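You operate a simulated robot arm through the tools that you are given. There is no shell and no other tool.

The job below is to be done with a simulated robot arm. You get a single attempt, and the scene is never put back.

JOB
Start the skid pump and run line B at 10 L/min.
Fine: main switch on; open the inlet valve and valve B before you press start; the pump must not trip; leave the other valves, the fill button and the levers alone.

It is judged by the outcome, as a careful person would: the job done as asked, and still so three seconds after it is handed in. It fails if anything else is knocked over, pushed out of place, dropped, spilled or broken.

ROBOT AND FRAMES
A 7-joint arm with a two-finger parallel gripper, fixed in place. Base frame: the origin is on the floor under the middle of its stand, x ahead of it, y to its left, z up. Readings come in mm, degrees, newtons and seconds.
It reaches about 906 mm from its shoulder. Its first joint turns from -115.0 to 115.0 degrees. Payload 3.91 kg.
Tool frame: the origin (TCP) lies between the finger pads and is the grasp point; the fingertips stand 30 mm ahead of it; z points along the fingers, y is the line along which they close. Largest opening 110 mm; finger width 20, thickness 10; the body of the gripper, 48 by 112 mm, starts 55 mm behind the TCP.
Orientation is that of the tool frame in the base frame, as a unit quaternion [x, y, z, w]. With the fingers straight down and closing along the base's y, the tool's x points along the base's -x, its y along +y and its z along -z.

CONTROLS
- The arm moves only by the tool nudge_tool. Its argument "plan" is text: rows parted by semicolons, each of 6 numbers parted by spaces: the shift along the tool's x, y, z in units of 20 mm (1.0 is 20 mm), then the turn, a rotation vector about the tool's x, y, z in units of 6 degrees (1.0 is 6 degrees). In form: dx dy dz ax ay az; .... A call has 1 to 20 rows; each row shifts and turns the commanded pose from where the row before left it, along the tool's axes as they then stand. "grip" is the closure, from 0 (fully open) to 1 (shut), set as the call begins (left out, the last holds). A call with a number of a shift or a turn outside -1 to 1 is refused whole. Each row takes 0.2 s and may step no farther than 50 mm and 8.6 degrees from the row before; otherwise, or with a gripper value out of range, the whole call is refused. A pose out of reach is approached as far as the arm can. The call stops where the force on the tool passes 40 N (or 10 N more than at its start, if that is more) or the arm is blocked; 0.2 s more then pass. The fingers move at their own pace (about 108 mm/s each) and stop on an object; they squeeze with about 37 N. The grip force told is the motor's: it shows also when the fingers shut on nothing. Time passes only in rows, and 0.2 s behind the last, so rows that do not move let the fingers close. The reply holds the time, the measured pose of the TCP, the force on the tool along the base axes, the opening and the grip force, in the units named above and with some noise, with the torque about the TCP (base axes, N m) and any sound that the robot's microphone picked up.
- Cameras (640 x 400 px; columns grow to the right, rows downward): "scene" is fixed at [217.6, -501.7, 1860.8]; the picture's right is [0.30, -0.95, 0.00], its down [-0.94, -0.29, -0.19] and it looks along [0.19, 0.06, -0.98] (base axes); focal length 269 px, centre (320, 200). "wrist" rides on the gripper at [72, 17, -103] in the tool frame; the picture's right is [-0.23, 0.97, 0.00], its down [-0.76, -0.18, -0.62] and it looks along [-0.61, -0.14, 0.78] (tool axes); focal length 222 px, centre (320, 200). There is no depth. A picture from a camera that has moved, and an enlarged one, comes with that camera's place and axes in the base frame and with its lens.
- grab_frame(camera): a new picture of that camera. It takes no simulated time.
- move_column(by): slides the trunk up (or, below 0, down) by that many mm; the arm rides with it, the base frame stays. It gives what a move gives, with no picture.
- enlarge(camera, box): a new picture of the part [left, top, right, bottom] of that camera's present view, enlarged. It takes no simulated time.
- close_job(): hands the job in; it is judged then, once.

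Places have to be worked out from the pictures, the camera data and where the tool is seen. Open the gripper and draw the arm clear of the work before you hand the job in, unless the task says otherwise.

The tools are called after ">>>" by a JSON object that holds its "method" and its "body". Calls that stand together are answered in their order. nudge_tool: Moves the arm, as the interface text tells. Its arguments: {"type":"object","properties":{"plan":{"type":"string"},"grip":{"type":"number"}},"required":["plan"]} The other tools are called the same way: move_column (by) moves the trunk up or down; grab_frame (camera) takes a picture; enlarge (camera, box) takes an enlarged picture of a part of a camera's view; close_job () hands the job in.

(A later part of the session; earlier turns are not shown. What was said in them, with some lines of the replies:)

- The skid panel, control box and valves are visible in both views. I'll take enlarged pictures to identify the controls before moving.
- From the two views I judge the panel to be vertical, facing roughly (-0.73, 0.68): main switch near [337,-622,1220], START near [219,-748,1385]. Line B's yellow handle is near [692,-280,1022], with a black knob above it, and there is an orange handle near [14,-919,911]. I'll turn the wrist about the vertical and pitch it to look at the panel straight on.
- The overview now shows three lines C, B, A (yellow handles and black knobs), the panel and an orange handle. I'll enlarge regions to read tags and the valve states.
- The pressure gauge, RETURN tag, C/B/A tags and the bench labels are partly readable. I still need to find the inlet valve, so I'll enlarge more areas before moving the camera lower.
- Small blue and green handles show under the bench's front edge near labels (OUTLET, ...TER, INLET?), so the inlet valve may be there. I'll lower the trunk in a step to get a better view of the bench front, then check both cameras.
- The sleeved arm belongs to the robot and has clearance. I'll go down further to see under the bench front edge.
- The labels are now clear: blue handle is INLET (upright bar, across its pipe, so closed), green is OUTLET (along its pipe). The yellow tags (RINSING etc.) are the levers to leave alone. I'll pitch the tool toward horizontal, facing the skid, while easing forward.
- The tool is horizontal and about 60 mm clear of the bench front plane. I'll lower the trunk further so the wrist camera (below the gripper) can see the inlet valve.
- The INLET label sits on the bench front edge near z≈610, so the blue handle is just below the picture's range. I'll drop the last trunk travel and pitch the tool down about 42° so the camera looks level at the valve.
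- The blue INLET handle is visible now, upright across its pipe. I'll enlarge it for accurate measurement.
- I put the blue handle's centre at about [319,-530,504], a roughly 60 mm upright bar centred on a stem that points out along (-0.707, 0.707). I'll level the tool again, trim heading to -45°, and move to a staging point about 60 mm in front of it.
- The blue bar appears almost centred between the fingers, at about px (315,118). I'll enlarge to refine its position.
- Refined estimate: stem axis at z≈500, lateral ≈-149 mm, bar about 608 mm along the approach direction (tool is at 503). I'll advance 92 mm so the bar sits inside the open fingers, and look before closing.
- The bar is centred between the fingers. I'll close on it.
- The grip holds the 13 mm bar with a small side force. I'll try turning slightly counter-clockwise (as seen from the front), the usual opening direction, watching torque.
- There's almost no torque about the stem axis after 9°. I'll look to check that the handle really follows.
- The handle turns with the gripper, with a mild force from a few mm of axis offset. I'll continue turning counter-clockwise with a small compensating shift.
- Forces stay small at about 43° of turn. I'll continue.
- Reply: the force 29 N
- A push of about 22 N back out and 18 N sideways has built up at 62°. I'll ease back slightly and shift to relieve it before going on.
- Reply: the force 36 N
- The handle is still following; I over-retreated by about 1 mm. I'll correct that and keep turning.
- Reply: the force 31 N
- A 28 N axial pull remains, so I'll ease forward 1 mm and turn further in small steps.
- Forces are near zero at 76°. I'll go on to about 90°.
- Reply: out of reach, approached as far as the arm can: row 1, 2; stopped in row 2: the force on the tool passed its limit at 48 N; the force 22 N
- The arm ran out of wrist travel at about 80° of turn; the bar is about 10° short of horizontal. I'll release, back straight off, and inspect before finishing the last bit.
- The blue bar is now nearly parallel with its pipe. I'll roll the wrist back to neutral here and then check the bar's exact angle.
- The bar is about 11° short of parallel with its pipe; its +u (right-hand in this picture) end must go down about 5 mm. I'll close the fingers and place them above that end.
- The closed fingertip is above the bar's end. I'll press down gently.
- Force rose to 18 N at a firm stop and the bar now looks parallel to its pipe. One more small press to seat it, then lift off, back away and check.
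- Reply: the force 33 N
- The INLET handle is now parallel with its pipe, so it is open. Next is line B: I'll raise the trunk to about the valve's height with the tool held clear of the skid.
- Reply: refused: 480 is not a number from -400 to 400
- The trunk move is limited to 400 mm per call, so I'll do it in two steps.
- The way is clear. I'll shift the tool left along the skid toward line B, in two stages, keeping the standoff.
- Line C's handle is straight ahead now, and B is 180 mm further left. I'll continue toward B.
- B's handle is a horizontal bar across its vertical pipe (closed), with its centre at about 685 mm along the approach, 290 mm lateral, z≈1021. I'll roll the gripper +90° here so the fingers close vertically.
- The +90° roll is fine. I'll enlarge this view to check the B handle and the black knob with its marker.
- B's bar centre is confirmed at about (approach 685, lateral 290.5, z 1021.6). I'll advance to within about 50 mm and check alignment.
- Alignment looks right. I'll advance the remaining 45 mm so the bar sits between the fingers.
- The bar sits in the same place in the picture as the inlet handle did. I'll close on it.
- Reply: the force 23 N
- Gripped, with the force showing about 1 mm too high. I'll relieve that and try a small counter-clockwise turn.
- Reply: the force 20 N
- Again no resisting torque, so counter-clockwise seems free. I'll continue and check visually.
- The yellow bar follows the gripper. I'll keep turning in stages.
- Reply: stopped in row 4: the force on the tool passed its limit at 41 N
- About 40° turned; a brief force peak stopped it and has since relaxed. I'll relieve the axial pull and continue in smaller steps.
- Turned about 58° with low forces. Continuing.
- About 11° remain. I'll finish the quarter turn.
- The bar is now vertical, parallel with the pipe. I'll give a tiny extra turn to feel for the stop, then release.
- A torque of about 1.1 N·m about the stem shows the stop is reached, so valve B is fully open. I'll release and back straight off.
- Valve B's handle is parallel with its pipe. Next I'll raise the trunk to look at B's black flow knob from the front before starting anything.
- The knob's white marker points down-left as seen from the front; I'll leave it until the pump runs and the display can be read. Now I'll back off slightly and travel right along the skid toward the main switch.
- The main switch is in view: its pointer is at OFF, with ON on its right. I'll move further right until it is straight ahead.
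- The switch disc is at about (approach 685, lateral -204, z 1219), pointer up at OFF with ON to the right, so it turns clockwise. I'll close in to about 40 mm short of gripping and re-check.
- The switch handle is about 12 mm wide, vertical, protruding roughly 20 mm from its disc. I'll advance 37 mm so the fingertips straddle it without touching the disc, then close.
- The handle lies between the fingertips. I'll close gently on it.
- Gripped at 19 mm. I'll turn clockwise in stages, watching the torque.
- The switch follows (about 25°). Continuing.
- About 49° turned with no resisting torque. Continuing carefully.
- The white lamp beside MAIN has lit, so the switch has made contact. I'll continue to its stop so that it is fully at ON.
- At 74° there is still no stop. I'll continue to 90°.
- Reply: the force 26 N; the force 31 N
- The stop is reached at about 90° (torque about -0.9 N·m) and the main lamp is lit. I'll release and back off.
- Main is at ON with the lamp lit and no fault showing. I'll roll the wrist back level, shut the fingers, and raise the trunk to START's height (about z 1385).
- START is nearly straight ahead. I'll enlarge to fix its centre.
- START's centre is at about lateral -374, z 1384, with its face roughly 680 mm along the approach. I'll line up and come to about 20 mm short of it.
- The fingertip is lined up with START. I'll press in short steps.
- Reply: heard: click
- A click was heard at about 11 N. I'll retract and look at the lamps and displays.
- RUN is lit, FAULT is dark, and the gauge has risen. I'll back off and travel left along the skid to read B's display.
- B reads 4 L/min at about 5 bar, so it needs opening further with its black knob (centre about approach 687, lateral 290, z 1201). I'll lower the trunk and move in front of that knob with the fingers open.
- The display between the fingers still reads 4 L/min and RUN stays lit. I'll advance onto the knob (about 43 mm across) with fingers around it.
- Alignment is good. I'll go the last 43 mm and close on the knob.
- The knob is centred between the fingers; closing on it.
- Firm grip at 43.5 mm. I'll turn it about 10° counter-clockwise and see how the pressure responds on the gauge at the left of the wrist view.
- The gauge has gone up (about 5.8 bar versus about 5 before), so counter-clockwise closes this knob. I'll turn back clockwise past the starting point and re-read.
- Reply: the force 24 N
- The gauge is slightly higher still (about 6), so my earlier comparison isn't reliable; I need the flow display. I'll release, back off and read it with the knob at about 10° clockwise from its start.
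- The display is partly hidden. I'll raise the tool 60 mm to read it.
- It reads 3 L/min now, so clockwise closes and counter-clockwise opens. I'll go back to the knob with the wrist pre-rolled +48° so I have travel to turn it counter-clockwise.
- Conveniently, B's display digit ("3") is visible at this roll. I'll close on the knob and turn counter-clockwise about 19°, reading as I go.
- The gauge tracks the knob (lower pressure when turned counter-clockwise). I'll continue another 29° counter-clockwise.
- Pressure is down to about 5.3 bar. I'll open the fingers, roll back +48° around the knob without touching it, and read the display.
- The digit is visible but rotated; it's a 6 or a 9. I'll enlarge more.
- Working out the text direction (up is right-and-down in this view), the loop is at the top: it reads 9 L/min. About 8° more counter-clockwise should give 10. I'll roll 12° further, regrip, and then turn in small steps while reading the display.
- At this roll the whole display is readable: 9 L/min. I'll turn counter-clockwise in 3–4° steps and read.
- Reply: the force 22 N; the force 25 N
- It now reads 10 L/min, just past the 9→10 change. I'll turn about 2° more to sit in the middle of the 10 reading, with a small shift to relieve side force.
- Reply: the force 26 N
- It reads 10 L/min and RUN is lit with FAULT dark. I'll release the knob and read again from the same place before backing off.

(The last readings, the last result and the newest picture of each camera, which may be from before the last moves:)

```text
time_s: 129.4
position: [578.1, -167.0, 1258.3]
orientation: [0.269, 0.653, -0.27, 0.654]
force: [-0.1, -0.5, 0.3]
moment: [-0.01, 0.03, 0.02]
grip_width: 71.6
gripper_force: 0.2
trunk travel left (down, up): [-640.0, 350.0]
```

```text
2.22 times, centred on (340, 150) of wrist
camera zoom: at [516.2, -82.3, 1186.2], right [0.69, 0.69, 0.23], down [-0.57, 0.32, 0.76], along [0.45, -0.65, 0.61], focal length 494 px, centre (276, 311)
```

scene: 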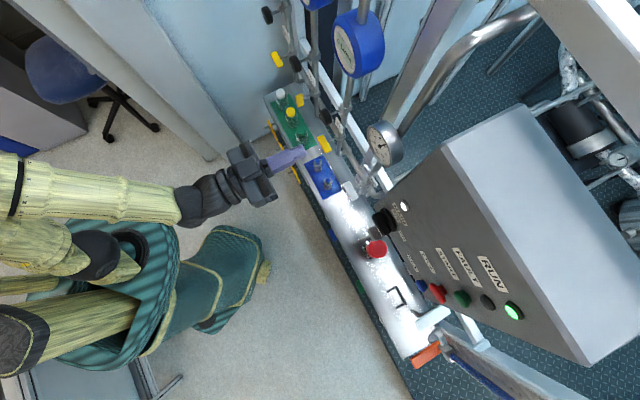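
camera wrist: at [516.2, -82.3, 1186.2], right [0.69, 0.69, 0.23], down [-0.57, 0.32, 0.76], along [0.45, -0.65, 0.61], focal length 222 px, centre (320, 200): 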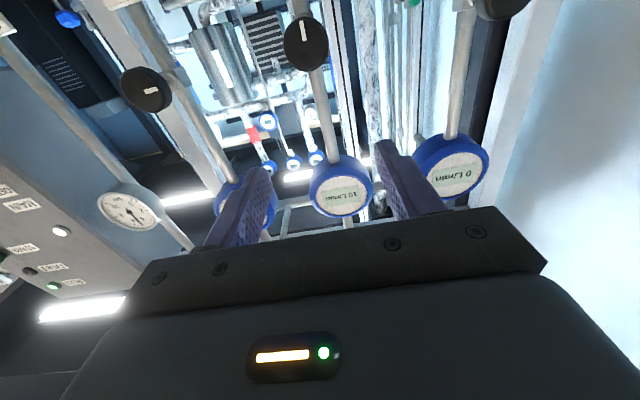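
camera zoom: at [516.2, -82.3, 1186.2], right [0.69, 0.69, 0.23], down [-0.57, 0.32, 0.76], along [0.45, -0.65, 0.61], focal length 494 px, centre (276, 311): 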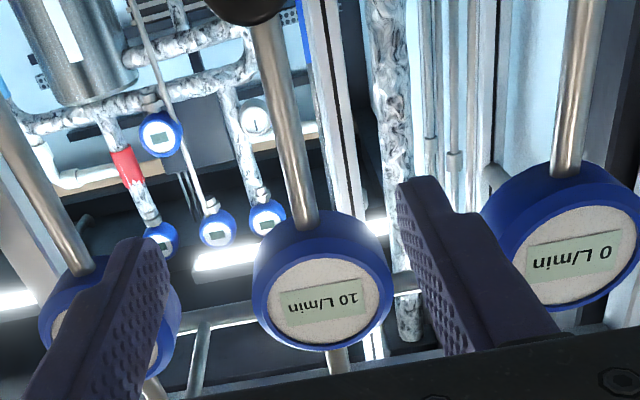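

B shows 10 L/min and A shows 0. I'll open the gripper, draw the arm back well clear, wait a little and verify that everything holds.

>>> {"method": "nudge_tool", "body": {"plan": "0 0 -1 0 0 0; 0 0 -1 0 0 0; 0 0 -1 0 0 0; 0 0 -1 0 0 0; 0 0 -1 0 0 0; 0 0 0 0 0 0; 0 0 0 0 0 0; 0 0 0 0 0 0; 0 0 0 0 0 0; 0 0 0 0 0 0; 0 0 0 0 0 0; 0 0 0 0 0 0; 0 0 0 0 0 0; 0 0 0 0 0 0; 0 0 0 0 0 0", "grip": 0}}

>>> {"method": "grab_frame", "body": {"camera": "wrist"}}

>>> {"method": "enlarge", "body": {"camera": "wrist", "box": [240, 60, 420, 220]}}

>>> {"method": "grab_frame", "body": {"camera": "scene"}}

>>> {"method": "enlarge", "body": {"camera": "scene", "box": [340, 100, 540, 340]}}

>>> {"method": "enlarge", "body": {"camera": "scene", "box": [240, 0, 440, 220]}}

```text
time_s: 132.6
position: [505.0, -94.8, 1258.1]
orientation: [0.269, 0.653, -0.27, 0.654]
force: [-0.3, 1.0, 0.3]
moment: [0.01, 0.03, 0.01]
grip_width: 110.1
gripper_force: 0.1
trunk travel left (down, up): [-640.0, 350.0]
```

```text
taken
camera wrist: at [443.4, -10.7, 1187.2], right [0.69, 0.69, 0.23], down [-0.57, 0.32, 0.76], along [0.45, -0.65, 0.61], focal length 222 px, centre (320, 200)
```

wrist: 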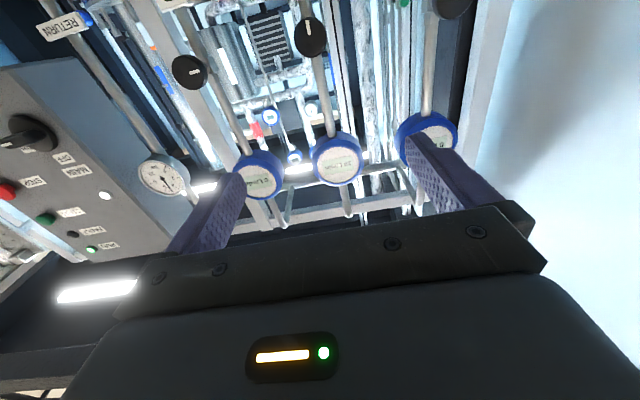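

```text
2.50 times, centred on (330, 140) of wrist
camera zoom: at [443.4, -10.7, 1187.2], right [0.69, 0.69, 0.23], down [-0.57, 0.32, 0.76], along [0.45, -0.65, 0.61], focal length 555 px, centre (295, 350)
```

zoom: 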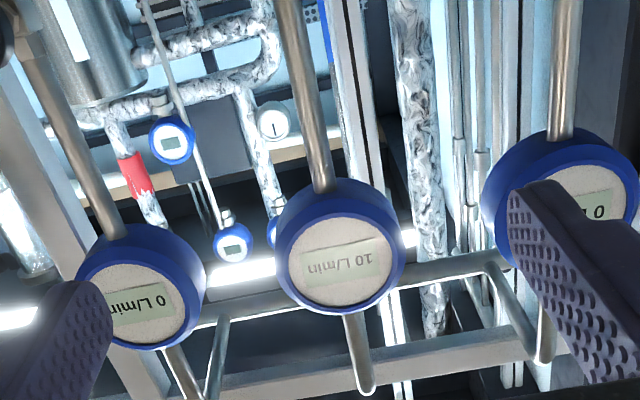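

```text
taken
```

scene: 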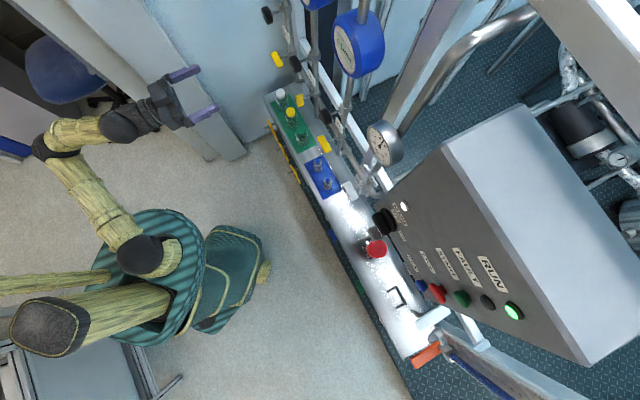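

```text
1.67 times, centred on (440, 220) of scene
camera zoom: at [217.6, -501.7, 1860.8], right [0.3, -0.95, 0.0], down [-0.94, -0.29, -0.19], along [0.19, 0.06, -0.98], focal length 448 px, centre (120, 167)
```

zoom: 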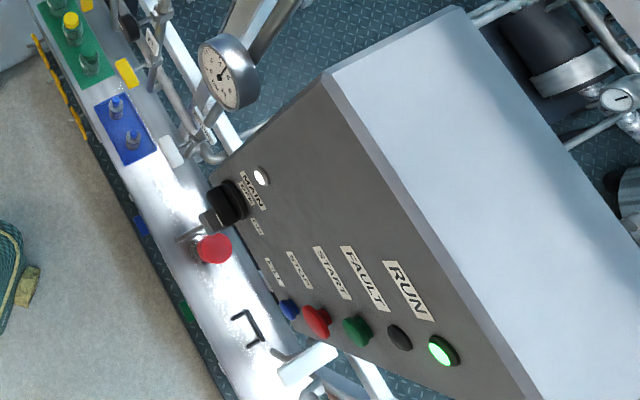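

```text
1.82 times, centred on (340, 110) of scene
camera zoom: at [217.6, -501.7, 1860.8], right [0.3, -0.95, 0.0], down [-0.94, -0.29, -0.19], along [0.19, 0.06, -0.98], focal length 489 px, centre (284, 364)
```

zoom: 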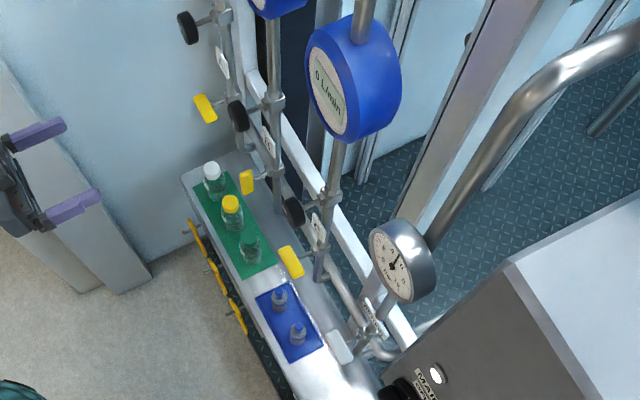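

B holds at 10 L/min with A and C at 0. The main lamp and RUN are lit, FAULT is dark, the bottles and levers are in place, and the open gripper is well clear. I'm handing the job in.

>>> {"method": "close_job", "body": {}}

```text
The job is handed in.
```

The skid pump is running and line B shows 10 L/min. I have handed the job in, but no verdict has come back yet.

- **Order:** I opened the inlet valve and valve B fully, turned the main switch to ON, then pressed start.
- **Flow:** Line B first read 4 L/min. I turned its black knob counter-clockwise until it read 10. The display shows whole litres, so the true flow is somewhere between about 9.5 and 10.5. To learn which way the knob opens, I briefly turned it clockwise, and the flow dipped to 3 L/min.
- **Pump:** It did not trip. At the last check RUN was lit and FAULT was dark.
- **Left alone:** I did not touch the other valves, the fill button or the levers. Lines A and C read 0, and the bottles on the bench are still standing.

The gripper is open and the arm is drawn back clear of the skid.
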